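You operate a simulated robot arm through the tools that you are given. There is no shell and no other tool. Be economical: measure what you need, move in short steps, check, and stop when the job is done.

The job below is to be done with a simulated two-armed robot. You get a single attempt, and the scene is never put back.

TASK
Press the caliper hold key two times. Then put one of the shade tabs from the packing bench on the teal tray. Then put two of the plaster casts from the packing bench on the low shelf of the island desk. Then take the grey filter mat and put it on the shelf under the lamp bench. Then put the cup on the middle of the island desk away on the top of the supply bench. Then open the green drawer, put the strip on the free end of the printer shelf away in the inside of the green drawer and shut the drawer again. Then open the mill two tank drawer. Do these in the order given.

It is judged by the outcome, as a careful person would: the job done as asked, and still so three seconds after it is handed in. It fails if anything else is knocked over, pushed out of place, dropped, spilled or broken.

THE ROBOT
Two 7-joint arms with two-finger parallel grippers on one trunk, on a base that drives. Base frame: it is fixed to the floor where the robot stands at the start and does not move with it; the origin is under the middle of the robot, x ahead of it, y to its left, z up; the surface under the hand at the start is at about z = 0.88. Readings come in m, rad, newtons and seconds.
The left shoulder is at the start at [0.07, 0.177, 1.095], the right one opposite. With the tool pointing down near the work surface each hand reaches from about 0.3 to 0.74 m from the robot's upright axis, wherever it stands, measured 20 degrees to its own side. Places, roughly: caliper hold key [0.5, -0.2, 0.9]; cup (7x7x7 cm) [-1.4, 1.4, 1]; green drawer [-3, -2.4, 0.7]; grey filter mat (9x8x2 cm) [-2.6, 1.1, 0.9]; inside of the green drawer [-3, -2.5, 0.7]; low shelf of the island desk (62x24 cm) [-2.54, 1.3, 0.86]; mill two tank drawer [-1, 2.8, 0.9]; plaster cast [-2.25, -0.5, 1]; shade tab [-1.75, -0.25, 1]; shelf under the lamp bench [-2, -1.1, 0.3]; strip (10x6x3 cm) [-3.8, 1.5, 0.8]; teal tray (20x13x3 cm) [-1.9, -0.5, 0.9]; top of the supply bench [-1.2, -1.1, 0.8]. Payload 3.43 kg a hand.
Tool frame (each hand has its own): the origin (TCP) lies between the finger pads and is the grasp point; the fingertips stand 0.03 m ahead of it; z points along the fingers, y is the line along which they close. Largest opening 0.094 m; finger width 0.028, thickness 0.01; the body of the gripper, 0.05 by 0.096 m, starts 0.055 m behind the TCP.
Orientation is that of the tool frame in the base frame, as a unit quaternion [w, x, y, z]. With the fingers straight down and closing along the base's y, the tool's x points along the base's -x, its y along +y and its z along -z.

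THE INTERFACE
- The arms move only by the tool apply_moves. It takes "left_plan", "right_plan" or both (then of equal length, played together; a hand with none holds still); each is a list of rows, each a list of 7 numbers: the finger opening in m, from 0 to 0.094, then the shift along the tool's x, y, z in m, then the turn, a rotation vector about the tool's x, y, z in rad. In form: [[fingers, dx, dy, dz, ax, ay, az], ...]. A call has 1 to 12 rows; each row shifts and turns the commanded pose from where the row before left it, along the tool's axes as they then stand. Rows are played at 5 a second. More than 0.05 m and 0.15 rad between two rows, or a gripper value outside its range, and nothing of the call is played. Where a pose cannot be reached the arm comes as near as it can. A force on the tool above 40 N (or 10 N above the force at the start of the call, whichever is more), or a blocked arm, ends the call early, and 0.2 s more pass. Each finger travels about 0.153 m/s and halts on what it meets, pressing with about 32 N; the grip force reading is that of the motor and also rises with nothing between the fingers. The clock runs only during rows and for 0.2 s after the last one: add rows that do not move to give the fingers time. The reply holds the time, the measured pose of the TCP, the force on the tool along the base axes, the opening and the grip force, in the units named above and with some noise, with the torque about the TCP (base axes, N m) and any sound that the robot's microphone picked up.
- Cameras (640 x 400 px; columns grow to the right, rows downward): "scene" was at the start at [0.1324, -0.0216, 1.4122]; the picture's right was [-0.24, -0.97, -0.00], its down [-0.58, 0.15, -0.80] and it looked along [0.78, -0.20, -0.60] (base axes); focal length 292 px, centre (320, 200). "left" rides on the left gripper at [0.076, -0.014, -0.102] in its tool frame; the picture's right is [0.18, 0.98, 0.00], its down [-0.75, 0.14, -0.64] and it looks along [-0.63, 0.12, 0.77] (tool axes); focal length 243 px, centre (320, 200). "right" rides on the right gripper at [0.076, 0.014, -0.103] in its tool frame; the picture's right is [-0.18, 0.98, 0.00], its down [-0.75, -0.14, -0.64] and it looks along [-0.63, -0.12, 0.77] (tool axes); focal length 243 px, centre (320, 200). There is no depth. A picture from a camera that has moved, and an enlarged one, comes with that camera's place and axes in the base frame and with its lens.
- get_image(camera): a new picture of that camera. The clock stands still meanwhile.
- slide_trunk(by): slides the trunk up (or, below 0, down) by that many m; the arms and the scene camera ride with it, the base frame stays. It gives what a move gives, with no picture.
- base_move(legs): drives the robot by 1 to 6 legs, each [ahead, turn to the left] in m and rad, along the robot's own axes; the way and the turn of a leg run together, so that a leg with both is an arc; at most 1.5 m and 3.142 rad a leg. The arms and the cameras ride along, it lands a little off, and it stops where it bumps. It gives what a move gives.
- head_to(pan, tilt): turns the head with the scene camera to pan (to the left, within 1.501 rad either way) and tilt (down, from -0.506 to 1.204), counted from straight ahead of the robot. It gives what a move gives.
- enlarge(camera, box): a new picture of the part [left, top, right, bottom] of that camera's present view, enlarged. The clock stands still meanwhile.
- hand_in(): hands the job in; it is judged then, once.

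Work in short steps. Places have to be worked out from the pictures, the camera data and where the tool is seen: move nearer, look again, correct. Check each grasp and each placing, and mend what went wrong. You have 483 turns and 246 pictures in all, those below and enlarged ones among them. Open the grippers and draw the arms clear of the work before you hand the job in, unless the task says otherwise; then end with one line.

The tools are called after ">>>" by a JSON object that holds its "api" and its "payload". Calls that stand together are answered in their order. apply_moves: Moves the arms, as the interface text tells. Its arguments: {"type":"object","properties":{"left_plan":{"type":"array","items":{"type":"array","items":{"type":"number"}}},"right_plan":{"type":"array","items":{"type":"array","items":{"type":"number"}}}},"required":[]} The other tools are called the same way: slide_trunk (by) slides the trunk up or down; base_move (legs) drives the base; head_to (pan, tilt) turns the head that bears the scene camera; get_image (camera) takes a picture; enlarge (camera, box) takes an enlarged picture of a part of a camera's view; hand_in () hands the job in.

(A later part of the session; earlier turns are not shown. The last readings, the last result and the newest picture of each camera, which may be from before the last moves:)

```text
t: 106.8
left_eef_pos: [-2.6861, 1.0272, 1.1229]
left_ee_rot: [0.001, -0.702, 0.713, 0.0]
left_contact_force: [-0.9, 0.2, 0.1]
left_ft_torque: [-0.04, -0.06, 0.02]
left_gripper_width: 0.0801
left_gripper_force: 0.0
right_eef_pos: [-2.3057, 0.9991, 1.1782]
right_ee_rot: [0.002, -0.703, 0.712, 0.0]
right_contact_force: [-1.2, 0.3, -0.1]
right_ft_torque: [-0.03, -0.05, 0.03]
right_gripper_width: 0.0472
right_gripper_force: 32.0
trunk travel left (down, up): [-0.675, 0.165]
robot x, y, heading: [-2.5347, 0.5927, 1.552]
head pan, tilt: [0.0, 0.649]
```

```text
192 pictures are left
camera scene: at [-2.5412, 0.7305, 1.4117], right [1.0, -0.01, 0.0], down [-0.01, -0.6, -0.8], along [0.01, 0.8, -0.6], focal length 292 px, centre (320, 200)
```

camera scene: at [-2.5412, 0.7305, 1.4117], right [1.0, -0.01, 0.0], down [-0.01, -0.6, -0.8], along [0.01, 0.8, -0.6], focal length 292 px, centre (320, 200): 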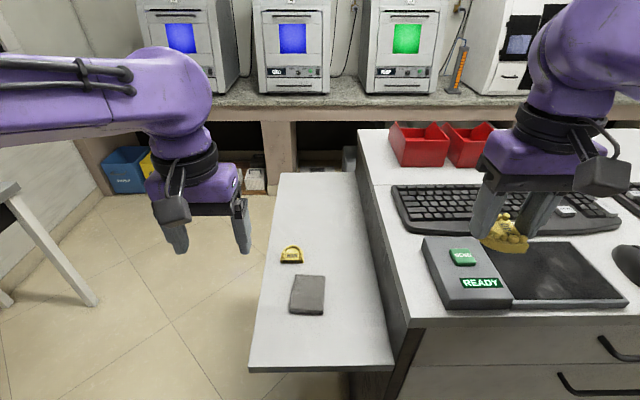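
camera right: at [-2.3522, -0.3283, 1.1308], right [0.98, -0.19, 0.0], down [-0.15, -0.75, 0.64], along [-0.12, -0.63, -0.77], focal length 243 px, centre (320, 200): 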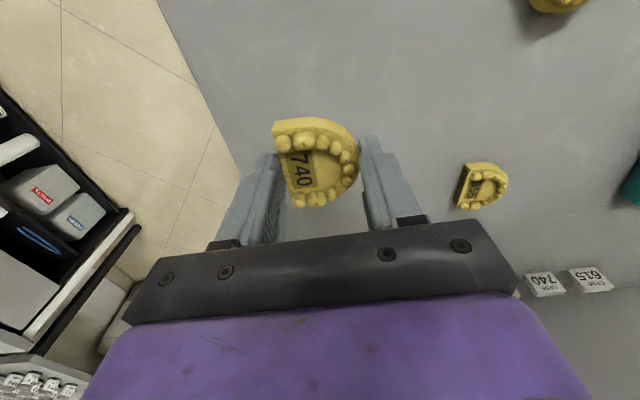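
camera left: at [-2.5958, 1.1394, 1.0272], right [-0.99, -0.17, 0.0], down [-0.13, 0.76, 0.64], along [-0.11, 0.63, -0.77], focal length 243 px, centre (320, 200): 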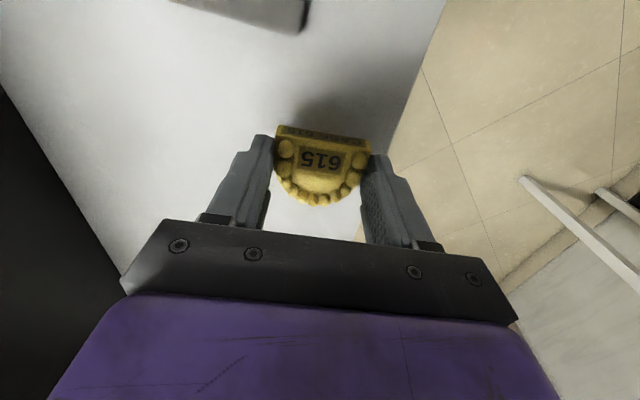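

615 stands on the shelf. Now move the right hand (740) to (-2.475,1.20).

>>> {"api": "apply_moves", "payload": {"right_plan": [[0.03, -0.033, 0.029, 0, 0, 0, 0], [0.03, -0.033, 0.029, 0, 0, 0, 0], [0.03, -0.033, 0.029, 0, 0, 0, 0], [0.03, -0.033, 0.029, 0, 0, 0, 0], [0.03, -0.033, 0.029, 0, 0, 0, 0], [0.03, -0.033, 0.029, 0, 0, 0, 0], [0.03, 0, 0, 0.04, 0, 0, 0], [0.03, 0, 0, 0.04, 0, 0, 0], [0.03, 0, 0, 0.04, 0, 0, 0], [0.03, 0, 0, 0.04, 0, 0, 0], [0.03, 0, 0, 0, 0, 0, 0]]}}

>>> {"api": "get_image", "payload": {"camera": "scene"}}

>>> {"api": "get_image", "payload": {"camera": "right"}}

```text
t: 109.2
left_eef_pos: [-2.681, 1.0276, 1.1237]
left_ee_rot: [0.0, -0.702, 0.712, -0.001]
left_contact_force: [0.6, -0.1, 1.0]
left_ft_torque: [-0.02, -0.01, -0.02]
left_gripper_width: 0.08
left_gripper_force: 0.0
right_eef_pos: [-2.4663, 1.202, 1.0147]
right_ee_rot: [0.001, -0.702, 0.712, 0.0]
right_contact_force: [0.0, -0.1, -0.9]
right_ft_torque: [0.04, 0.01, 0.0]
right_gripper_width: 0.0471
right_gripper_force: 32.5
right hand out of reach, approached as far as the arm can: row 6
trunk travel left (down, up): [-0.675, 0.165]
robot x, y, heading: [-2.5381, 0.595, 1.556]
head pan, tilt: [0.0, 0.649]
```

```text
191 pictures are left
camera scene: at [-2.5359, 0.7305, 1.4117], right [1.0, -0.01, 0.0], down [-0.01, -0.6, -0.8], along [0.01, 0.8, -0.6], focal length 292 px, centre (320, 200)
```

scene: 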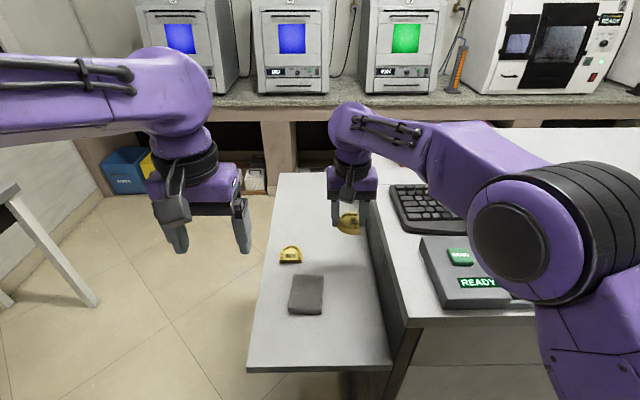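

```text
190 pictures are left
camera right: at [-2.4824, 1.1266, 1.1171], right [-0.98, 0.2, 0.0], down [0.15, 0.75, 0.64], along [0.13, 0.63, -0.77], focal length 243 px, centre (320, 200)
```

right: 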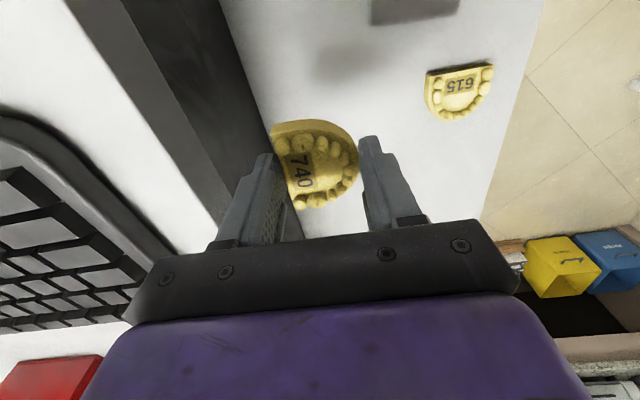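

Shift 2.5 cm away from the island side and lower further.

>>> {"api": "apply_moves", "payload": {"right_plan": [[0.03, 0, 0.025, 0.01, 0, 0, 0], [0.03, 0, 0, 0.04, 0, 0, 0], [0.03, 0, 0, 0.03, 0, 0, 0], [0.03, 0, 0, 0.02, 0, 0, 0], [0.03, 0, 0, 0.01, 0, 0, 0], [0.03, 0, 0, 0, 0, 0, 0]]}}

>>> {"api": "get_image", "payload": {"camera": "right"}}

>>> {"api": "get_image", "payload": {"camera": "scene"}}

```text
t: 110.5
left_eef_pos: [-2.6816, 1.0284, 1.1245]
left_ee_rot: [0.0, -0.702, 0.712, 0.0]
left_contact_force: [0.4, -0.2, 0.4]
left_ft_torque: [0.01, -0.03, 0.0]
left_gripper_width: 0.0801
left_gripper_force: 0.1
right_eef_pos: [-2.489, 1.2004, 0.9044]
right_ee_rot: [0.001, -0.702, 0.712, 0.0]
right_contact_force: [0.6, 1.3, -0.9]
right_ft_torque: [-0.02, 0.03, -0.01]
right_gripper_width: 0.0473
right_gripper_force: 31.9
trunk travel left (down, up): [-0.675, 0.165]
robot x, y, heading: [-2.5379, 0.5967, 1.553]
head pan, tilt: [0.0, 0.649]
```

```text
189 pictures are left
camera right: at [-2.5063, 1.125, 1.008], right [-0.98, 0.2, 0.0], down [0.15, 0.75, 0.64], along [0.13, 0.63, -0.77], focal length 243 px, centre (320, 200)
```

right: 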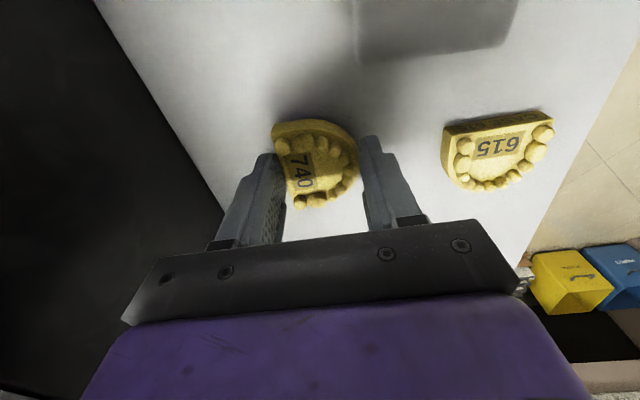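

```text
188 pictures are left
camera scene: at [-2.5358, 0.7303, 1.4117], right [1.0, -0.01, 0.0], down [-0.01, -0.6, -0.8], along [0.01, 0.8, -0.6], focal length 292 px, centre (320, 200)
```

scene: 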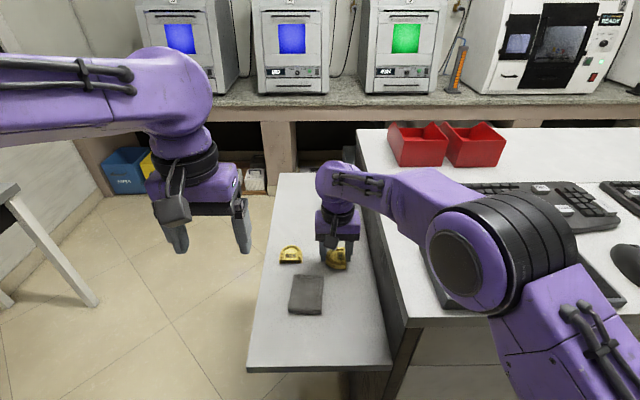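

Just above the shelf; lower by ~7 mm in small steps.

>>> {"api": "apply_moves", "payload": {"right_plan": [[0.03, 0, 0, 0.003, 0, 0, 0], [0.03, 0, 0, 0.002, 0, 0, 0], [0.03, 0, 0, 0.002, 0, 0, 0], [0.03, 0, 0, 0, 0, 0, 0]]}}

```text
t: 111.5
left_eef_pos: [-2.6819, 1.0275, 1.1244]
left_ee_rot: [0.0, -0.702, 0.713, 0.0]
left_contact_force: [-0.2, -0.2, 0.3]
left_ft_torque: [0.02, -0.01, -0.01]
left_gripper_width: 0.0801
left_gripper_force: 0.0
right_eef_pos: [-2.4887, 1.2005, 0.8977]
right_ee_rot: [0.001, -0.702, 0.712, 0.001]
right_contact_force: [-0.4, -0.7, -1.2]
right_ft_torque: [0.03, 0.0, -0.03]
right_gripper_width: 0.0471
right_gripper_force: 32.0
trunk travel left (down, up): [-0.675, 0.165]
robot x, y, heading: [-2.5335, 0.5912, 1.56]
head pan, tilt: [0.0, 0.649]
```

>>> {"api": "apply_moves", "payload": {"right_plan": [[0.03, 0, 0, 0.0015, 0, 0, 0], [0.03, 0, 0, 0.0015, 0, 0, 0]]}}

```text
t: 112.2
left_eef_pos: [-2.6804, 1.0259, 1.1255]
left_ee_rot: [0.0, -0.702, 0.712, 0.0]
left_contact_force: [0.4, 0.3, 0.9]
left_ft_torque: [0.02, -0.02, 0.02]
left_gripper_width: 0.0796
left_gripper_force: 0.0
right_eef_pos: [-2.4891, 1.1987, 0.8973]
right_ee_rot: [0.002, -0.701, 0.713, 0.003]
right_contact_force: [1.6, 1.9, 12.8]
right_ft_torque: [0.38, -0.09, -0.03]
right_gripper_width: 0.0469
right_gripper_force: 32.3
trunk travel left (down, up): [-0.675, 0.165]
robot x, y, heading: [-2.5384, 0.5929, 1.557]
head pan, tilt: [0.0, 0.649]
```

Contact. Release, rise, and withdraw the right hand.

>>> {"api": "apply_moves", "payload": {"right_plan": [[0.03, 0, 0, -0.002, 0, 0, 0], [0.055, 0, 0, 0, 0, 0, 0], [0.068, 0, 0, 0, 0, 0, 0], [0.068, 0, 0, -0.03, 0, 0, 0], [0.068, 0, 0, -0.045, 0, 0, 0], [0.068, 0, 0, -0.045, 0, 0, 0], [0.068, 0, 0, -0.045, 0, 0, 0], [0.068, 0.035, -0.02, -0.025, 0, 0, 0], [0.068, 0.035, -0.03, -0.01, 0, 0, 0], [0.068, 0.035, -0.03, 0, 0, 0, 0], [0.068, 0.035, -0.03, 0, 0, 0, 0], [0.068, 0.035, -0.02, 0, 0, 0, 0]]}}

>>> {"api": "get_image", "payload": {"camera": "scene"}}

```text
t: 114.8
left_eef_pos: [-2.6762, 1.0277, 1.1251]
left_ee_rot: [-0.001, -0.702, 0.712, 0.001]
left_contact_force: [0.0, 0.7, 0.7]
left_ft_torque: [-0.01, 0.08, -0.02]
left_gripper_width: 0.0796
left_gripper_force: 0.2
right_eef_pos: [-2.3559, 1.0222, 1.0941]
right_ee_rot: [0.0, -0.702, 0.712, 0.003]
right_contact_force: [0.5, 0.4, -0.7]
right_ft_torque: [-0.03, 0.07, 0.01]
right_gripper_width: 0.0681
right_gripper_force: 0.0
trunk travel left (down, up): [-0.675, 0.165]
robot x, y, heading: [-2.5393, 0.5953, 1.56]
head pan, tilt: [0.0, 0.649]
```

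```text
187 pictures are left
camera scene: at [-2.53, 0.7299, 1.4117], right [1.0, -0.02, 0.0], down [-0.01, -0.6, -0.8], along [0.01, 0.8, -0.6], focal length 292 px, centre (320, 200)
```

scene: 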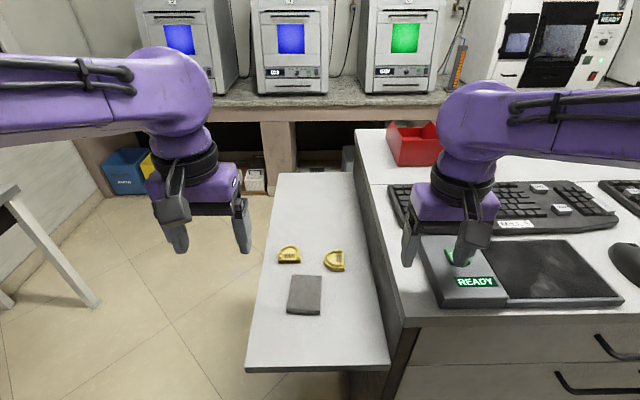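

Both casts are in place. Raise the right hand, back off, and go scout the lamp bench before choosing how to grasp the mat.

>>> {"api": "apply_moves", "payload": {"right_plan": [[0.068, 0.02, -0.02, -0.03, 0, 0, 0], [0.068, 0.02, -0.02, -0.03, 0, 0, 0], [0.068, 0.01, 0, -0.03, 0, 0, 0]], "left_plan": [[0.068, 0.01, 0, -0.025, 0, 0, 0], [0.068, 0.01, 0, -0.025, 0, 0, 0], [0.068, 0.01, 0, -0.025, 0, 0, 0]]}}

>>> {"api": "base_move", "payload": {"legs": [[-0.2, 0], [0, 2.565], [0.84, 0], [0, 0.59]]}}

>>> {"api": "head_to", "payload": {"pan": 0.3, "tilt": 0.4}}

>>> {"api": "get_image", "payload": {"camera": "scene"}}

```text
t: 115.5
left_eef_pos: [-2.6824, 0.9966, 1.1996]
left_ee_rot: [0.001, -0.701, 0.713, -0.001]
left_contact_force: [0.2, -0.3, 0.4]
left_ft_torque: [-0.01, -0.02, 0.0]
left_gripper_width: 0.0682
left_gripper_force: 0.1
right_eef_pos: [-2.324, 0.9726, 1.1883]
right_ee_rot: [0.001, -0.702, 0.712, 0.001]
right_contact_force: [-0.3, -0.6, -0.4]
right_ft_torque: [0.0, -0.04, -0.02]
right_gripper_width: 0.068
right_gripper_force: 0.0
trunk travel left (down, up): [-0.675, 0.165]
robot x, y, heading: [-2.5335, 0.5934, 1.558]
head pan, tilt: [0.0, 0.649]
```

```text
t: 128.9
left_eef_pos: [-2.8466, -0.7019, 1.2005]
left_ee_rot: [0.0, 0.702, 0.712, 0.0]
left_contact_force: [0.0, -0.4, -0.4]
left_ft_torque: [0.02, 0.01, 0.02]
left_gripper_width: 0.0678
left_gripper_force: 0.0
right_eef_pos: [-3.2032, -0.6896, 1.1865]
right_ee_rot: [0.001, 0.701, 0.713, 0.0]
right_contact_force: [0.3, 0.2, -0.2]
right_ft_torque: [0.01, 0.02, 0.01]
right_gripper_width: 0.068
right_gripper_force: 0.0
trunk travel left (down, up): [-0.675, 0.165]
robot x, y, heading: [-3.0005, -0.3053, -1.555]
head pan, tilt: [0.0, 0.649]
```

```text
t: 129.7
left_eef_pos: [-2.8465, -0.7033, 1.2007]
left_ee_rot: [0.0, 0.702, 0.712, -0.001]
left_contact_force: [0.2, -1.0, 0.1]
left_ft_torque: [-0.01, -0.03, 0.01]
left_gripper_width: 0.0678
left_gripper_force: 0.0
right_eef_pos: [-3.2028, -0.6896, 1.1871]
right_ee_rot: [0.0, 0.702, 0.712, 0.0]
right_contact_force: [0.4, 0.0, -0.2]
right_ft_torque: [-0.01, 0.01, -0.01]
right_gripper_width: 0.068
right_gripper_force: 0.0
trunk travel left (down, up): [-0.675, 0.165]
robot x, y, heading: [-2.9997, -0.3029, -1.554]
head pan, tilt: [0.3, 0.4]
```

```text
186 pictures are left
camera scene: at [-2.9745, -0.4424, 1.4342], right [-0.95, -0.31, 0.0], down [-0.12, 0.37, -0.92], along [0.29, -0.88, -0.39], focal length 292 px, centre (320, 200)
```

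scene: 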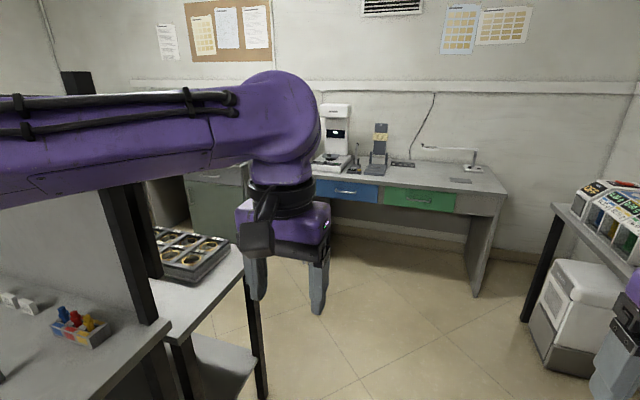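

The lamp bench stands behind the packing bench with an open lower shelf. Drive south and look east at it.

>>> {"api": "base_move", "payload": {"legs": [[1.35, 0], [0, 1.2]]}}

>>> {"api": "head_to", "payload": {"pan": 0.7, "tilt": 0.5}}

>>> {"api": "get_image", "payload": {"camera": "scene"}}

```text
t: 139.6
left_eef_pos: [-2.5277, -1.6782, 1.2003]
left_ee_rot: [0.0, 0.169, 0.986, -0.001]
left_contact_force: [0.2, -0.2, 0.2]
left_ft_torque: [0.01, 0.0, -0.01]
left_gripper_width: 0.068
left_gripper_force: 0.0
right_eef_pos: [-2.6641, -2.0087, 1.1874]
right_ee_rot: [0.001, 0.168, 0.986, 0.0]
right_contact_force: [0.5, -0.2, 0.6]
right_ft_torque: [0.0, 0.05, -0.01]
right_gripper_width: 0.0679
right_gripper_force: 0.0
trunk travel left (down, up): [-0.675, 0.165]
robot x, y, heading: [-2.9559, -1.6836, -0.341]
head pan, tilt: [0.3, 0.4]
```

```text
t: 140.4
left_eef_pos: [-2.5276, -1.6791, 1.2002]
left_ee_rot: [0.0, 0.17, 0.985, 0.0]
left_contact_force: [0.7, -0.9, -0.3]
left_ft_torque: [0.0, 0.02, 0.0]
left_gripper_width: 0.068
left_gripper_force: 0.0
right_eef_pos: [-2.664, -2.0096, 1.187]
right_ee_rot: [0.0, 0.168, 0.986, 0.001]
right_contact_force: [0.0, 0.1, 0.5]
right_ft_torque: [-0.01, 0.0, 0.01]
right_gripper_width: 0.0682
right_gripper_force: 0.0
trunk travel left (down, up): [-0.675, 0.165]
robot x, y, heading: [-2.9563, -1.6868, -0.34]
head pan, tilt: [0.7, 0.499]
```

```text
185 pictures are left
camera scene: at [-2.8256, -1.6712, 1.4251], right [0.35, -0.94, 0.0], down [-0.45, -0.17, -0.88], along [0.82, 0.31, -0.48], focal length 292 px, centre (320, 200)
```

scene: 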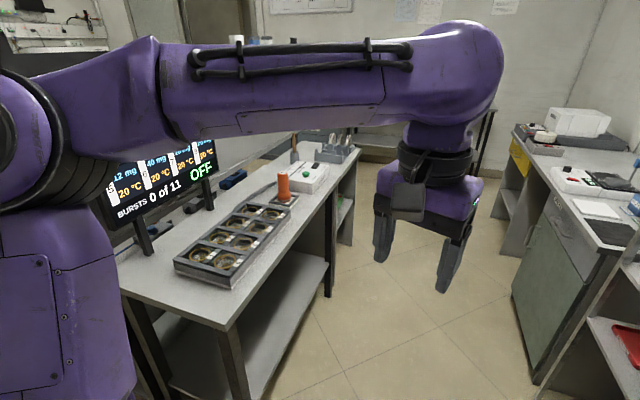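

The lower shelf is empty, open to the south (front edge y≈-1.27, z≈0.3). I'll grasp the mat with a tilted hand so it can be slid under. Drive back to the island shelf.

>>> {"api": "base_move", "payload": {"legs": [[0, 1.91], [1.4, 0], [0.35, 0], [0, -0.857], [0.6, 0], [0, 0.857]]}}

>>> {"api": "head_to", "payload": {"pan": 0, "tilt": 0.65}}

>>> {"api": "get_image", "payload": {"camera": "scene"}}

```text
t: 161.1
left_eef_pos: [-2.6821, 0.8294, 1.2004]
left_ee_rot: [0.0, 0.711, -0.703, 0.0]
left_contact_force: [0.0, 0.9, -0.2]
left_ft_torque: [0.0, 0.01, -0.01]
left_gripper_width: 0.0679
left_gripper_force: 0.1
right_eef_pos: [-2.3244, 0.816, 1.1876]
right_ee_rot: [0.0, 0.711, -0.703, -0.001]
right_contact_force: [0.4, -0.4, 0.1]
right_ft_torque: [0.05, -0.02, -0.02]
right_gripper_width: 0.0679
right_gripper_force: 0.0
trunk travel left (down, up): [-0.675, 0.165]
robot x, y, heading: [-2.5268, 0.4276, 1.583]
head pan, tilt: [0.7, 0.499]
```

```text
t: 162.2
left_eef_pos: [-2.6824, 0.8295, 1.201]
left_ee_rot: [0.0, 0.712, -0.702, 0.0]
left_contact_force: [0.2, -0.3, 0.2]
left_ft_torque: [-0.01, -0.03, -0.05]
left_gripper_width: 0.0679
left_gripper_force: 0.1
right_eef_pos: [-2.326, 0.8153, 1.1876]
right_ee_rot: [0.0, 0.712, -0.702, -0.001]
right_contact_force: [1.1, -0.9, -0.3]
right_ft_torque: [-0.04, 0.0, -0.02]
right_gripper_width: 0.0681
right_gripper_force: 0.1
trunk travel left (down, up): [-0.675, 0.165]
robot x, y, heading: [-2.5284, 0.4305, 1.579]
head pan, tilt: [0.0, 0.649]
```

```text
184 pictures are left
camera scene: at [-2.5313, 0.5678, 1.4117], right [1.0, 0.01, 0.0], down [0.01, -0.6, -0.8], along [-0.01, 0.8, -0.6], focal length 292 px, centre (320, 200)
```

scene: 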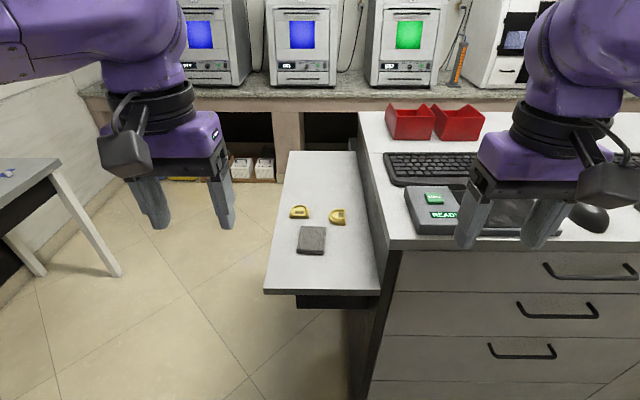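

Tilt the left hand forward by 0.75 rad (rotation about tool y) and open the fingers fully.

>>> {"api": "apply_moves", "payload": {"left_plan": [[0.094, 0, 0, 0, 0, -0.15, 0], [0.094, 0, 0, 0, 0, -0.15, 0], [0.094, 0, 0, 0, 0, -0.15, 0], [0.094, 0, 0, 0, 0, -0.15, 0], [0.094, 0, 0, 0, 0, -0.15, 0], [0.094, 0, 0, 0, 0, 0, 0]]}}

>>> {"api": "get_image", "payload": {"camera": "left"}}

```text
t: 163.6
left_eef_pos: [-2.6819, 0.8296, 1.1997]
left_ee_rot: [-0.258, 0.662, -0.654, -0.262]
left_contact_force: [-0.2, -0.4, 0.3]
left_ft_torque: [-0.01, 0.02, 0.0]
left_gripper_width: 0.0941
left_gripper_force: 0.0
right_eef_pos: [-2.3254, 0.8156, 1.1864]
right_ee_rot: [0.001, 0.711, -0.703, -0.001]
right_contact_force: [0.2, 0.6, 0.4]
right_ft_torque: [0.01, 0.01, -0.03]
right_gripper_width: 0.068
right_gripper_force: 0.2
trunk travel left (down, up): [-0.675, 0.165]
robot x, y, heading: [-2.5231, 0.4255, 1.583]
head pan, tilt: [0.0, 0.649]
```

```text
183 pictures are left
camera left: at [-2.6668, 0.7039, 1.2228], right [-0.98, -0.15, -0.13], down [-0.14, 0.11, 0.98], along [-0.13, 0.98, -0.13], focal length 243 px, centre (320, 200)
```

left: 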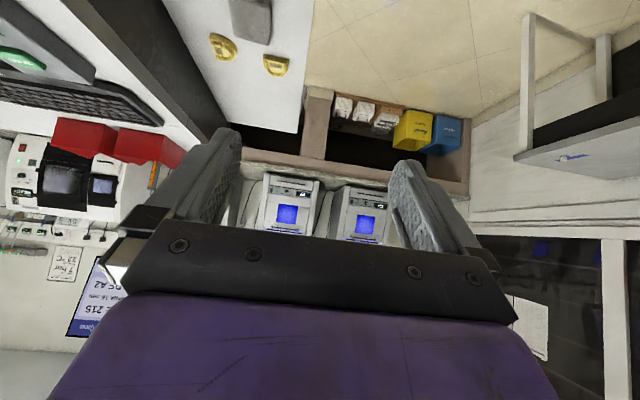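

The camera side hangs low at this tilt; reduce the tilt to 0.5 rad, then approach the mat.

>>> {"api": "apply_moves", "payload": {"left_plan": [[0.094, 0, 0, 0, 0, 0.125, 0], [0.094, 0, 0, 0, 0, 0.125, 0], [0.094, 0, 0, 0, 0, 0, 0]]}}

>>> {"api": "base_move", "payload": {"legs": [[0.06, 0]]}}

>>> {"api": "enlarge", "payload": {"camera": "scene", "box": [260, 180, 400, 290]}}

```text
t: 164.4
left_eef_pos: [-2.6825, 0.8293, 1.1999]
left_ee_rot: [-0.173, 0.689, -0.681, -0.176]
left_contact_force: [0.1, 0.6, -0.3]
left_ft_torque: [0.0, -0.01, 0.02]
left_gripper_width: 0.0938
left_gripper_force: 0.1
right_eef_pos: [-2.326, 0.8159, 1.1868]
right_ee_rot: [0.0, 0.711, -0.703, -0.001]
right_contact_force: [-0.4, 0.5, -0.1]
right_ft_torque: [0.0, -0.01, -0.03]
right_gripper_width: 0.0682
right_gripper_force: 0.0
trunk travel left (down, up): [-0.675, 0.165]
robot x, y, heading: [-2.5267, 0.4304, 1.581]
head pan, tilt: [0.0, 0.649]
```

```text
t: 165.3
left_eef_pos: [-2.6844, 0.887, 1.2021]
left_ee_rot: [-0.174, 0.689, -0.681, -0.177]
left_contact_force: [-0.3, -0.6, -0.4]
left_ft_torque: [0.06, -0.02, 0.01]
left_gripper_width: 0.0941
left_gripper_force: 0.0
right_eef_pos: [-2.3267, 0.8724, 1.1895]
right_ee_rot: [-0.001, 0.712, -0.703, -0.003]
right_contact_force: [-0.1, -0.1, 0.2]
right_ft_torque: [0.01, 0.03, -0.01]
right_gripper_width: 0.0679
right_gripper_force: 0.1
trunk travel left (down, up): [-0.675, 0.165]
robot x, y, heading: [-2.5247, 0.4919, 1.579]
head pan, tilt: [0.0, 0.649]
```

```text
3.64 times, centred on (330, 235) of scene
camera zoom: at [-2.532, 0.6237, 1.4122], right [1.0, 0.01, 0.0], down [0.01, -0.6, -0.8], along [-0.01, 0.8, -0.6], focal length 1063 px, centre (284, 73)
```

zoom: 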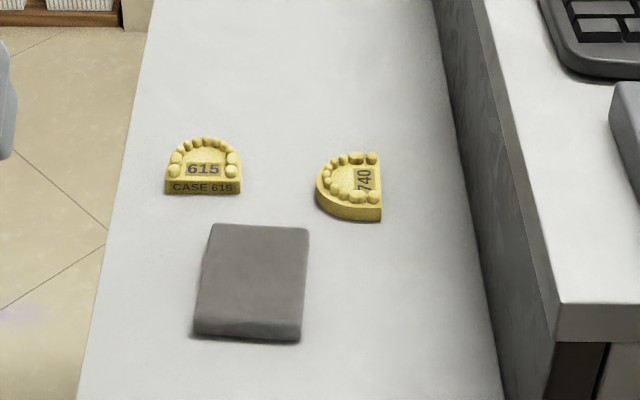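

Mat centre (-2.557,1.111), yawed about -0.06 rad. Move the tilted left hand to above it (z≈1.0) with a small yaw correction.

>>> {"api": "apply_moves", "payload": {"left_plan": [[0.094, -0.013, -0.0184, 0.0397, 0, 0, 0], [0.094, -0.013, -0.0184, 0.0397, 0, 0, 0], [0.094, -0.013, -0.0184, 0.0397, 0, 0, 0], [0.094, -0.013, -0.0184, 0.0397, 0, 0, 0], [0.094, -0.013, -0.0184, 0.0397, 0, 0, 0], [0.094, -0.013, -0.0184, 0.0397, 0, 0, 0], [0.094, -0.013, -0.0184, 0.0397, 0, 0, 0], [0.094, 0, 0, 0, 0.033, 0, 0.061], [0.094, 0, 0, 0, 0, 0, 0]]}}

>>> {"api": "get_image", "payload": {"camera": "left"}}

>>> {"api": "get_image", "payload": {"camera": "scene"}}

```text
t: 167.3
left_eef_pos: [-2.5545, 1.1051, 1.0001]
left_ee_rot: [0.18, -0.664, 0.705, 0.17]
left_contact_force: [0.3, 0.5, -0.4]
left_ft_torque: [0.05, 0.03, 0.0]
left_gripper_width: 0.0939
left_gripper_force: 0.1
right_eef_pos: [-2.3257, 0.8751, 1.1874]
right_ee_rot: [-0.001, 0.712, -0.702, -0.001]
right_contact_force: [0.6, -0.1, -1.2]
right_ft_torque: [-0.02, -0.02, 0.04]
right_gripper_width: 0.0681
right_gripper_force: 0.0
trunk travel left (down, up): [-0.675, 0.165]
robot x, y, heading: [-2.5278, 0.4924, 1.583]
head pan, tilt: [0.0, 0.649]
```

```text
181 pictures are left
camera left: at [-2.5479, 0.9872, 1.0542], right [-0.99, -0.1, -0.09], down [-0.12, 0.36, 0.92], along [-0.06, 0.93, -0.37], focal length 243 px, centre (320, 200)
```

left: 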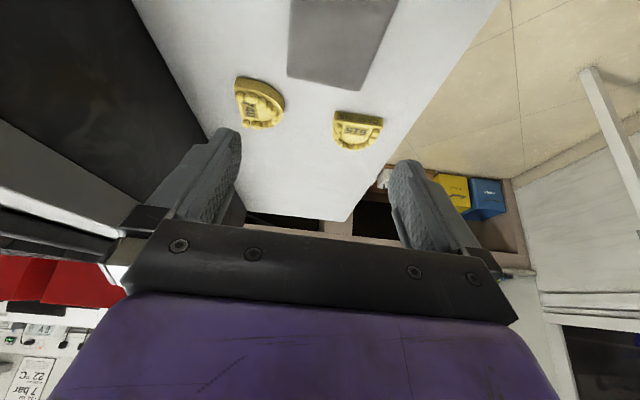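

```text
180 pictures are left
camera scene: at [-2.5315, 0.6274, 1.4117], right [1.0, 0.01, 0.0], down [0.01, -0.6, -0.8], along [-0.01, 0.8, -0.6], focal length 292 px, centre (320, 200)
```

scene: 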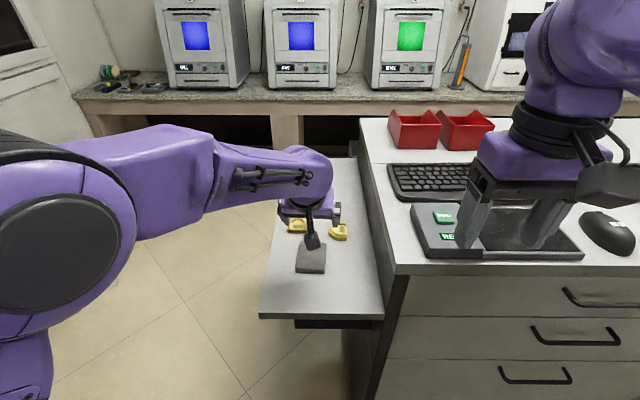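

Lower 7 cm vertically and inspect.

>>> {"api": "apply_moves", "payload": {"left_plan": [[0.094, 0.02, 0.003, 0.029, 0, 0, 0], [0.094, 0.017, 0, 0.0305, 0, 0, 0], [0.094, 0, 0, 0, 0, 0, 0]]}}

>>> {"api": "get_image", "payload": {"camera": "left"}}

>>> {"api": "enlarge", "payload": {"camera": "scene", "box": [250, 180, 400, 300]}}

```text
t: 168.1
left_eef_pos: [-2.5655, 1.1048, 0.9396]
left_ee_rot: [0.19, -0.675, 0.695, 0.163]
left_contact_force: [-0.7, -0.1, -0.7]
left_ft_torque: [0.0, -0.01, -0.01]
left_gripper_width: 0.094
left_gripper_force: 0.1
right_eef_pos: [-2.3262, 0.8759, 1.1887]
right_ee_rot: [0.0, 0.712, -0.702, 0.0]
right_contact_force: [0.2, 0.4, 0.3]
right_ft_torque: [-0.01, -0.04, -0.02]
right_gripper_width: 0.0678
right_gripper_force: 0.0
trunk travel left (down, up): [-0.675, 0.165]
robot x, y, heading: [-2.5279, 0.4908, 1.584]
head pan, tilt: [0.0, 0.649]
```

```text
179 pictures are left
camera left: at [-2.5576, 0.9883, 0.9921], right [-0.98, -0.13, -0.12], down [-0.16, 0.35, 0.92], along [-0.07, 0.93, -0.37], focal length 243 px, centre (320, 200)
```

left: 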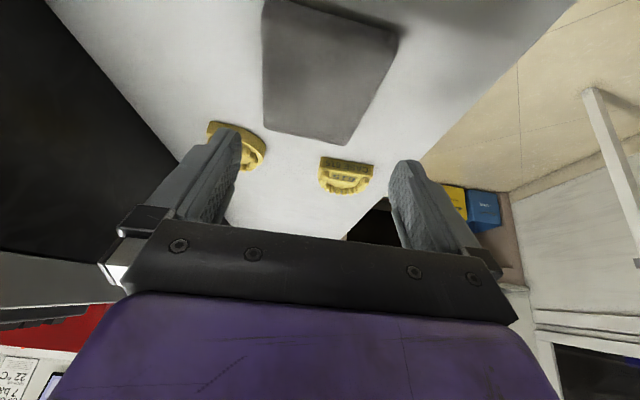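

```text
3.33 times, centred on (325, 240) of scene
camera zoom: at [-2.5318, 0.6269, 1.4118], right [1.0, 0.01, 0.0], down [0.01, -0.6, -0.8], along [-0.01, 0.8, -0.6], focal length 974 px, centre (303, 67)
```

zoom: 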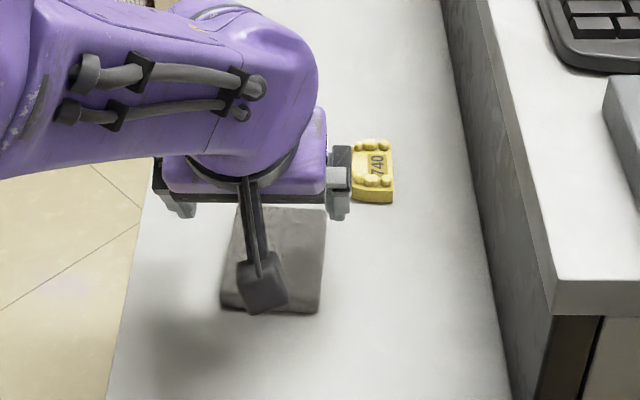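

Reading looks not settled; hold still two rows and re-read.

>>> {"api": "apply_moves", "payload": {"left_plan": [[0.094, 0, 0, 0, 0, 0, 0], [0.094, 0, 0, 0, 0, 0, 0]]}}

```text
t: 168.7
left_eef_pos: [-2.5657, 1.1054, 0.9355]
left_ee_rot: [0.188, -0.675, 0.695, 0.162]
left_contact_force: [1.1, -0.5, 0.4]
left_ft_torque: [0.0, 0.01, 0.01]
left_gripper_width: 0.0939
left_gripper_force: 0.0
right_eef_pos: [-2.326, 0.8747, 1.1868]
right_ee_rot: [0.0, 0.711, -0.703, -0.001]
right_contact_force: [0.4, -0.8, 0.1]
right_ft_torque: [0.0, -0.02, 0.01]
right_gripper_width: 0.0681
right_gripper_force: 0.1
trunk travel left (down, up): [-0.675, 0.165]
robot x, y, heading: [-2.5279, 0.4919, 1.58]
head pan, tilt: [0.0, 0.649]
```

>>> {"api": "apply_moves", "payload": {"left_plan": [[0.094, 0, -0.008, 0, 0, 0, 0], [0.094, 0.003, 0, 0.0055, 0, 0, 0], [0.094, 0, 0, 0, 0, 0, 0]]}}

```text
t: 169.5
left_eef_pos: [-2.5656, 1.1095, 0.9369]
left_ee_rot: [0.195, -0.683, 0.686, 0.158]
left_contact_force: [-0.1, 0.6, -0.7]
left_ft_torque: [-0.02, 0.0, 0.0]
left_gripper_width: 0.094
left_gripper_force: 0.2
right_eef_pos: [-2.326, 0.8766, 1.1869]
right_ee_rot: [0.0, 0.712, -0.703, -0.001]
right_contact_force: [-0.5, 0.9, -0.1]
right_ft_torque: [-0.01, 0.02, -0.02]
right_gripper_width: 0.0681
right_gripper_force: 0.1
trunk travel left (down, up): [-0.675, 0.165]
robot x, y, heading: [-2.5274, 0.49, 1.58]
head pan, tilt: [0.0, 0.649]
```

The arm is against a limit in this posture. Retract, and shift the robot ~0.14 m east so the mat is on the left hand's own side.

>>> {"api": "apply_moves", "payload": {"left_plan": [[0.094, -0.022, 0, -0.042, 0, 0, 0], [0.094, -0.022, 0, -0.042, 0, 0, 0], [0.094, 0.02, 0.015, -0.04, 0, 0, 0], [0.094, 0.02, 0.015, -0.04, 0, 0, 0], [0.094, 0.02, 0.015, -0.04, 0, 0, 0], [0.094, 0.03, 0.02, -0.03, 0, 0, 0], [0.094, 0.03, 0.02, -0.03, 0, 0, 0], [0.094, 0, 0, 0, 0, 0, 0], [0.094, 0, 0, 0, 0, 0, 0]]}}

>>> {"api": "base_move", "payload": {"legs": [[-0.2, 0], [0, -0.6], [0.25, 0], [0, 0.6]]}}

>>> {"api": "get_image", "payload": {"camera": "scene"}}

```text
t: 171.5
left_eef_pos: [-2.6463, 0.9085, 1.1202]
left_ee_rot: [0.179, -0.665, 0.705, 0.17]
left_contact_force: [-0.4, -0.4, -0.1]
left_ft_torque: [-0.02, -0.04, 0.0]
left_gripper_width: 0.0939
left_gripper_force: 0.0
right_eef_pos: [-2.3253, 0.8754, 1.1872]
right_ee_rot: [0.0, 0.712, -0.702, -0.002]
right_contact_force: [-0.5, 0.0, -1.0]
right_ft_torque: [0.01, 0.01, -0.02]
right_gripper_width: 0.0681
right_gripper_force: 0.0
trunk travel left (down, up): [-0.675, 0.165]
robot x, y, heading: [-2.5294, 0.4916, 1.581]
head pan, tilt: [0.0, 0.649]
```

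```text
t: 177.8
left_eef_pos: [-2.5168, 0.9142, 1.1205]
left_ee_rot: [0.178, -0.671, 0.699, 0.171]
left_contact_force: [-0.3, 0.2, 0.0]
left_ft_torque: [-0.03, 0.0, -0.01]
left_gripper_width: 0.094
left_gripper_force: 0.1
right_eef_pos: [-2.1956, 0.8874, 1.1869]
right_ee_rot: [0.0, 0.718, -0.696, -0.002]
right_contact_force: [-0.7, 0.8, 0.1]
right_ft_torque: [-0.03, 0.06, 0.02]
right_gripper_width: 0.0677
right_gripper_force: 0.0
trunk travel left (down, up): [-0.675, 0.165]
robot x, y, heading: [-2.3927, 0.5001, 1.598]
head pan, tilt: [0.0, 0.649]
```

```text
177 pictures are left
camera scene: at [-2.3973, 0.6351, 1.4117], right [1.0, 0.03, 0.0], down [0.02, -0.6, -0.8], along [-0.02, 0.8, -0.6], focal length 292 px, centre (320, 200)
```

scene: 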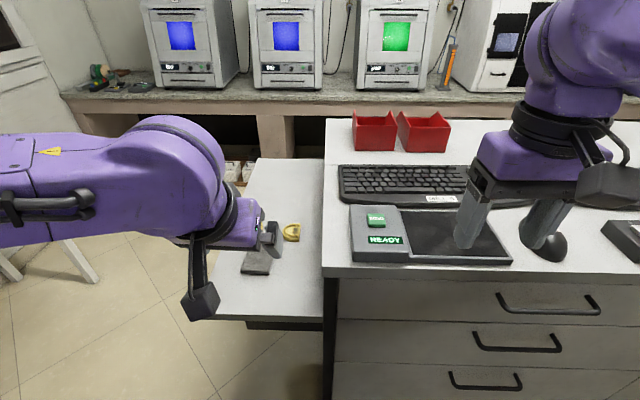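

>>> {"api": "apply_moves", "payload": {"left_plan": [[0.094, -0.018, 0.0095, 0.044, 0, 0, 0], [0.094, -0.018, 0.0095, 0.044, 0, 0, 0], [0.094, -0.018, 0.0095, 0.044, 0, 0, 0], [0.094, -0.018, 0.0095, 0.044, 0, 0, 0], [0.094, -0.018, 0.0095, 0.044, 0, 0, 0], [0.094, 0, 0, 0, 0, 0, 0], [0.094, 0, 0, 0, 0, 0, 0]]}}

>>> {"api": "get_image", "payload": {"camera": "left"}}

```text
t: 179.4
left_eef_pos: [-2.5577, 1.1014, 0.9718]
left_ee_rot: [0.179, -0.67, 0.7, 0.171]
left_contact_force: [0.6, 0.4, -0.1]
left_ft_torque: [0.0, -0.03, 0.0]
left_gripper_width: 0.0941
left_gripper_force: 0.1
right_eef_pos: [-2.1952, 0.8871, 1.1871]
right_ee_rot: [0.0, 0.718, -0.696, -0.001]
right_contact_force: [-0.9, -0.2, 0.2]
right_ft_torque: [-0.01, -0.02, 0.0]
right_gripper_width: 0.0681
right_gripper_force: 0.1
trunk travel left (down, up): [-0.675, 0.165]
robot x, y, heading: [-2.3901, 0.496, 1.604]
head pan, tilt: [0.0, 0.649]
```

```text
176 pictures are left
camera left: at [-2.5475, 0.9843, 1.0247], right [-0.99, -0.12, -0.09], down [-0.13, 0.36, 0.92], along [-0.08, 0.93, -0.37], focal length 243 px, centre (320, 200)
```

left: 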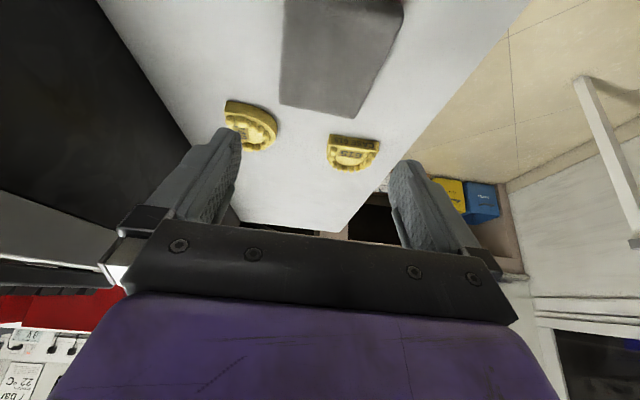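

Tracking is fine now. Lower to z≈0.90.

>>> {"api": "apply_moves", "payload": {"left_plan": [[0.094, 0.015, 0, 0.027, 0, 0, 0], [0.094, 0.01, 0, 0.019, 0, 0, 0], [0.094, 0.009, 0, 0.0165, 0, 0, 0], [0.094, 0, 0, 0, 0, 0, 0], [0.094, 0, 0, 0, 0, 0, 0]]}}

>>> {"api": "get_image", "payload": {"camera": "left"}}

>>> {"api": "enlarge", "payload": {"camera": "scene", "box": [180, 190, 330, 310]}}

```text
t: 180.6
left_eef_pos: [-2.5548, 1.0991, 0.8993]
left_ee_rot: [0.178, -0.671, 0.7, 0.171]
left_contact_force: [0.0, -0.8, 0.3]
left_ft_torque: [-0.01, -0.02, -0.03]
left_gripper_width: 0.0938
left_gripper_force: 0.0
right_eef_pos: [-2.1952, 0.8873, 1.187]
right_ee_rot: [0.0, 0.718, -0.696, -0.001]
right_contact_force: [0.2, 0.0, 0.7]
right_ft_torque: [-0.03, 0.03, 0.01]
right_gripper_width: 0.0683
right_gripper_force: 0.0
trunk travel left (down, up): [-0.675, 0.165]
robot x, y, heading: [-2.3889, 0.4993, 1.603]
head pan, tilt: [0.0, 0.649]
```

```text
175 pictures are left
camera left: at [-2.5467, 0.9827, 0.9527], right [-0.99, -0.12, -0.09], down [-0.13, 0.36, 0.92], along [-0.08, 0.93, -0.37], focal length 243 px, centre (320, 200)
```

left: 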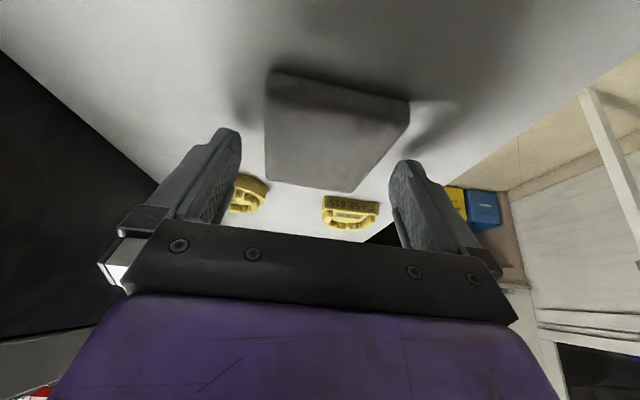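

```text
3.33 times, centred on (255, 250) of scene
camera zoom: at [-2.3974, 0.6352, 1.4117], right [1.0, 0.03, 0.0], down [0.02, -0.6, -0.8], along [-0.02, 0.8, -0.6], focal length 974 px, centre (537, 33)
```

zoom: 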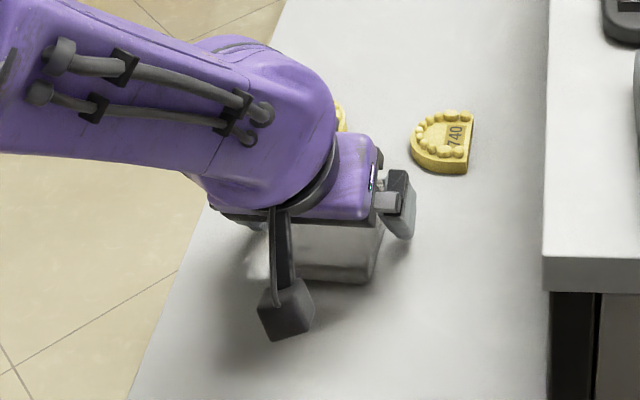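

Mat is centred between the fingers. Close gently and lift slightly.

>>> {"api": "apply_moves", "payload": {"left_plan": [[0.08, 0, 0, 0, 0, 0, 0], [0.07, 0, 0, 0, 0, 0, 0], [0.06, 0, 0, 0, 0, 0, 0], [0.05, 0, 0, 0, 0, 0, 0], [0.05, 0, 0, 0, 0, 0, 0], [0.05, -0.0096, 0, -0.0176, 0, 0, 0], [0.05, 0, 0, 0, 0, 0, 0]]}}

>>> {"api": "get_image", "payload": {"camera": "left"}}

>>> {"api": "enlarge", "payload": {"camera": "scene", "box": [180, 190, 330, 310]}}

```text
t: 182.2
left_eef_pos: [-2.5565, 1.1003, 0.9195]
left_ee_rot: [0.179, -0.671, 0.699, 0.172]
left_contact_force: [-0.6, -1.3, -0.7]
left_ft_torque: [-0.01, -0.01, 0.0]
left_gripper_width: 0.0682
left_gripper_force: 32.0
right_eef_pos: [-2.1966, 0.8872, 1.185]
right_ee_rot: [0.0, 0.718, -0.696, -0.001]
right_contact_force: [0.5, -0.1, -0.2]
right_ft_torque: [-0.03, 0.02, 0.0]
right_gripper_width: 0.0678
right_gripper_force: 0.0
trunk travel left (down, up): [-0.675, 0.165]
robot x, y, heading: [-2.3935, 0.5009, 1.596]
head pan, tilt: [0.0, 0.649]
```

```text
173 pictures are left
camera left: at [-2.5469, 0.983, 0.9734], right [-0.99, -0.12, -0.09], down [-0.13, 0.36, 0.92], along [-0.08, 0.93, -0.37], focal length 243 px, centre (320, 200)
```

left: 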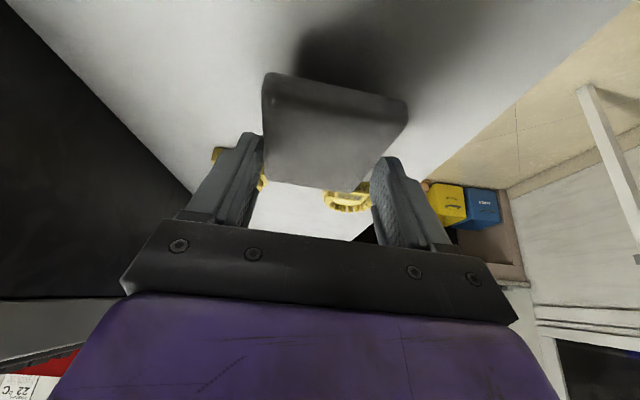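

```text
3.33 times, centred on (255, 250) of scene
camera zoom: at [-2.3974, 0.6356, 1.4116], right [1.0, 0.03, 0.0], down [0.02, -0.6, -0.8], along [-0.02, 0.8, -0.6], focal length 974 px, centre (537, 33)
```

zoom: 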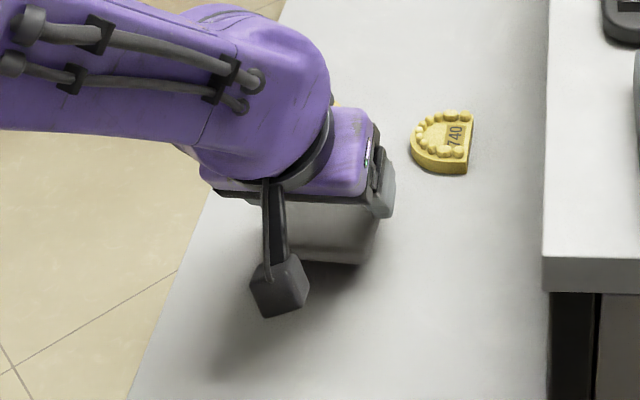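

Mat lifted. Raise and retract.

>>> {"api": "apply_moves", "payload": {"left_plan": [[0.05, -0.023, 0, -0.043, 0, 0, 0], [0.05, -0.023, 0, -0.043, 0, 0, 0], [0.05, 0.0256, 0, -0.0368, 0, 0, 0], [0.05, 0.0256, 0, -0.0368, 0, 0, 0], [0.05, 0.0256, 0, -0.0368, 0, 0, 0], [0.05, 0.0256, 0, -0.0368, 0, 0, 0], [0.05, 0.0256, 0, -0.0368, 0, 0, 0], [0.05, 0, 0, 0, 0, 0, 0]]}}

>>> {"api": "get_image", "payload": {"camera": "scene"}}

```text
t: 184.0
left_eef_pos: [-2.5629, 0.9001, 1.1171]
left_ee_rot: [0.179, -0.671, 0.698, 0.172]
left_contact_force: [0.3, -0.1, -0.3]
left_ft_torque: [-0.02, 0.02, 0.0]
left_gripper_width: 0.0686
left_gripper_force: 31.9
right_eef_pos: [-2.1963, 0.8886, 1.187]
right_ee_rot: [0.0, 0.719, -0.695, -0.001]
right_contact_force: [0.1, 0.7, -0.6]
right_ft_torque: [0.02, 0.01, 0.04]
right_gripper_width: 0.0681
right_gripper_force: 0.0
trunk travel left (down, up): [-0.675, 0.165]
robot x, y, heading: [-2.3889, 0.496, 1.599]
head pan, tilt: [0.0, 0.649]
```

```text
171 pictures are left
camera scene: at [-2.3977, 0.6362, 1.4116], right [1.0, 0.03, 0.0], down [0.02, -0.61, -0.8], along [-0.02, 0.8, -0.61], focal length 292 px, centre (320, 200)
```

scene: 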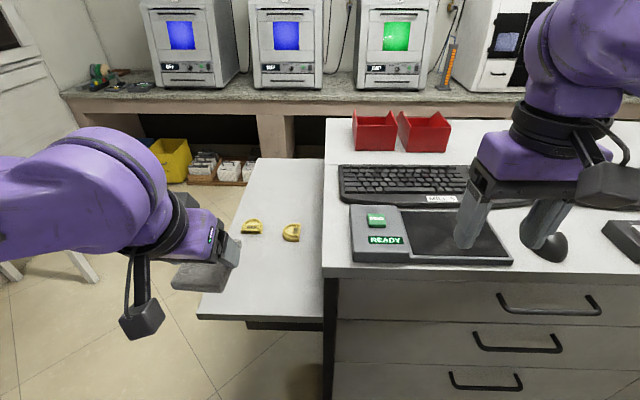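

Drive around the west end of the packing bench toward the lamp bench's south side, stopping to look.

>>> {"api": "base_move", "payload": {"legs": [[-0.2, 0], [0, 2.03], [0.64, 0], [0, 1.083], [1.5, 0]]}}

>>> {"api": "head_to", "payload": {"pan": 0.3, "tilt": 0.5}}

>>> {"api": "get_image", "payload": {"camera": "scene"}}

```text
t: 203.3
left_eef_pos: [-2.8312, -1.901, 1.1165]
left_ee_rot: [0.167, 0.716, 0.653, -0.184]
left_contact_force: [-0.4, 0.1, -0.8]
left_ft_torque: [0.03, -0.03, 0.01]
left_gripper_width: 0.0685
left_gripper_force: 32.0
right_eef_pos: [-3.1963, -1.8707, 1.1877]
right_ee_rot: [0.001, 0.714, 0.7, 0.0]
right_contact_force: [-0.7, 0.3, 0.1]
right_ft_torque: [-0.02, 0.03, -0.02]
right_gripper_width: 0.068
right_gripper_force: 0.0
trunk travel left (down, up): [-0.675, 0.165]
robot x, y, heading: [-2.9813, -1.4909, -1.59]
head pan, tilt: [0.0, 0.649]
```

```text
t: 204.2
left_eef_pos: [-2.8318, -1.9018, 1.1186]
left_ee_rot: [0.168, 0.716, 0.653, -0.183]
left_contact_force: [0.0, -0.4, 0.2]
left_ft_torque: [0.02, -0.01, -0.01]
left_gripper_width: 0.0685
left_gripper_force: 32.5
right_eef_pos: [-3.1963, -1.87, 1.1873]
right_ee_rot: [0.001, 0.714, 0.701, 0.001]
right_contact_force: [0.8, 0.4, -0.2]
right_ft_torque: [0.02, -0.03, -0.01]
right_gripper_width: 0.068
right_gripper_force: 0.1
trunk travel left (down, up): [-0.675, 0.165]
robot x, y, heading: [-2.9844, -1.4942, -1.593]
head pan, tilt: [0.3, 0.499]
```

```text
170 pictures are left
camera scene: at [-2.9602, -1.6299, 1.425], right [-0.96, -0.28, 0.0], down [-0.13, 0.46, -0.88], along [0.24, -0.84, -0.48], focal length 292 px, centre (320, 200)
```

scene: 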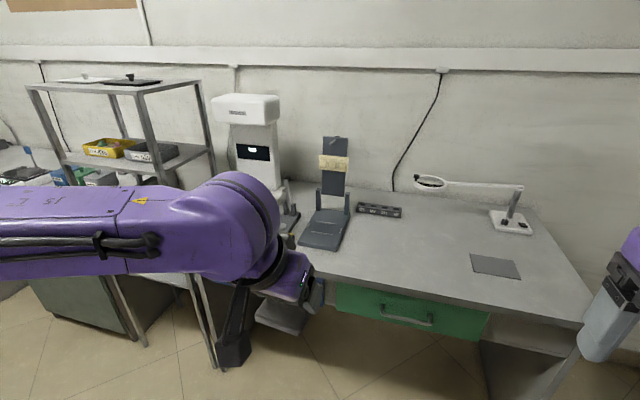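

Corridor is clear. Continue south a little, turn east along y≈-1.78 to x≈-2.0, then look again.

>>> {"api": "base_move", "payload": {"legs": [[0.27, 0], [0, 1.57], [0.97, 0]]}}

>>> {"api": "head_to", "payload": {"pan": 0.9, "tilt": 0.6}}

>>> {"api": "get_image", "payload": {"camera": "scene"}}

```text
t: 214.7
left_eef_pos: [-1.5957, -1.5965, 1.1187]
left_ee_rot: [0.248, 0.035, 0.968, -0.009]
left_contact_force: [0.1, -0.1, 0.0]
left_ft_torque: [-0.03, -0.02, 0.0]
left_gripper_width: 0.0683
left_gripper_force: 32.3
right_eef_pos: [-1.62, -1.9627, 1.1868]
right_ee_rot: [0.0, 0.001, 1.0, 0.001]
right_contact_force: [-0.6, -0.3, -0.7]
right_ft_torque: [-0.02, 0.02, -0.01]
right_gripper_width: 0.068
right_gripper_force: 0.1
trunk travel left (down, up): [-0.675, 0.165]
robot x, y, heading: [-2.0038, -1.7529, 0.001]
head pan, tilt: [0.3, 0.499]
```

```text
t: 215.7
left_eef_pos: [-1.5961, -1.5966, 1.1167]
left_ee_rot: [0.247, 0.035, 0.968, -0.009]
left_contact_force: [0.2, -0.4, -0.7]
left_ft_torque: [0.0, 0.0, 0.0]
left_gripper_width: 0.0684
left_gripper_force: 31.7
right_eef_pos: [-1.6198, -1.9617, 1.1882]
right_ee_rot: [0.001, 0.001, 1.0, 0.001]
right_contact_force: [-0.1, -0.8, -0.7]
right_ft_torque: [0.01, 0.0, -0.01]
right_gripper_width: 0.0677
right_gripper_force: 0.2
trunk travel left (down, up): [-0.675, 0.165]
robot x, y, heading: [-2.0028, -1.758, -0.004]
head pan, tilt: [0.901, 0.6]
```

```text
169 pictures are left
camera scene: at [-1.8982, -1.6857, 1.416], right [0.78, -0.62, 0.0], down [-0.35, -0.44, -0.83], along [0.52, 0.64, -0.56], focal length 292 px, centre (320, 200)
```

scene: 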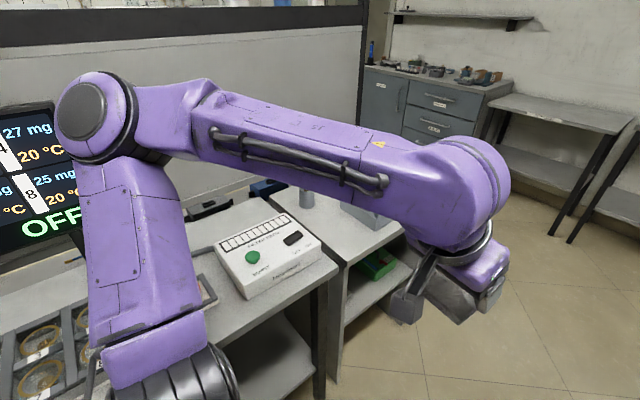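

Elbow is high and clear. Turn to face the lamp bench, back up a bit, and look.

>>> {"api": "base_move", "payload": {"legs": [[0, 1.575], [-0.14, 0]]}}

>>> {"api": "head_to", "payload": {"pan": 0.0, "tilt": 0.8}}

>>> {"api": "get_image", "payload": {"camera": "scene"}}

```text
t: 220.9
left_eef_pos: [-2.1655, -1.4916, 1.1167]
left_ee_rot: [0.179, -0.666, 0.704, 0.17]
left_contact_force: [-0.6, -0.6, -0.1]
left_ft_torque: [-0.02, 0.01, 0.02]
left_gripper_width: 0.0684
left_gripper_force: 32.0
right_eef_pos: [-1.7977, -1.508, 1.1864]
right_ee_rot: [0.0, 0.713, -0.701, 0.0]
right_contact_force: [-0.4, 0.5, -0.8]
right_ft_torque: [0.02, 0.0, -0.01]
right_gripper_width: 0.0681
right_gripper_force: 0.1
trunk travel left (down, up): [-0.675, 0.165]
robot x, y, heading: [-2.001, -1.8948, 1.59]
head pan, tilt: [0.901, 0.6]
```

```text
t: 222.1
left_eef_pos: [-2.1651, -1.4919, 1.1173]
left_ee_rot: [0.18, -0.666, 0.704, 0.17]
left_contact_force: [-0.1, -0.7, 0.5]
left_ft_torque: [0.02, 0.0, 0.0]
left_gripper_width: 0.0684
left_gripper_force: 32.3
right_eef_pos: [-1.7987, -1.5087, 1.187]
right_ee_rot: [0.0, 0.713, -0.701, -0.002]
right_contact_force: [0.8, -0.1, 0.3]
right_ft_torque: [0.01, -0.04, -0.01]
right_gripper_width: 0.0682
right_gripper_force: 0.0
trunk travel left (down, up): [-0.675, 0.165]
robot x, y, heading: [-2.0018, -1.8977, 1.589]
head pan, tilt: [0.0, 0.799]
```

```text
168 pictures are left
camera scene: at [-2.0035, -1.7646, 1.3992], right [1.0, 0.02, 0.0], down [0.01, -0.72, -0.7], along [-0.01, 0.7, -0.72], focal length 292 px, centre (320, 200)
```

scene: 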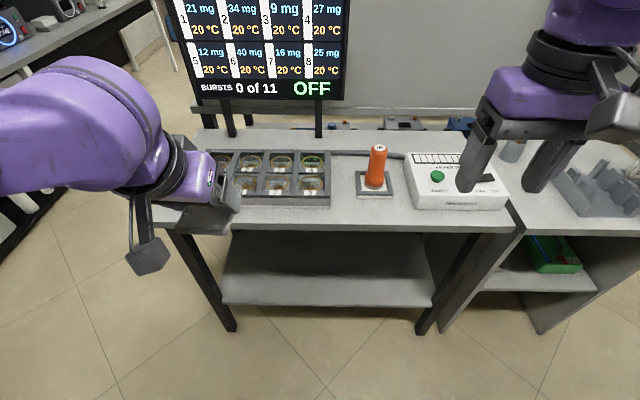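

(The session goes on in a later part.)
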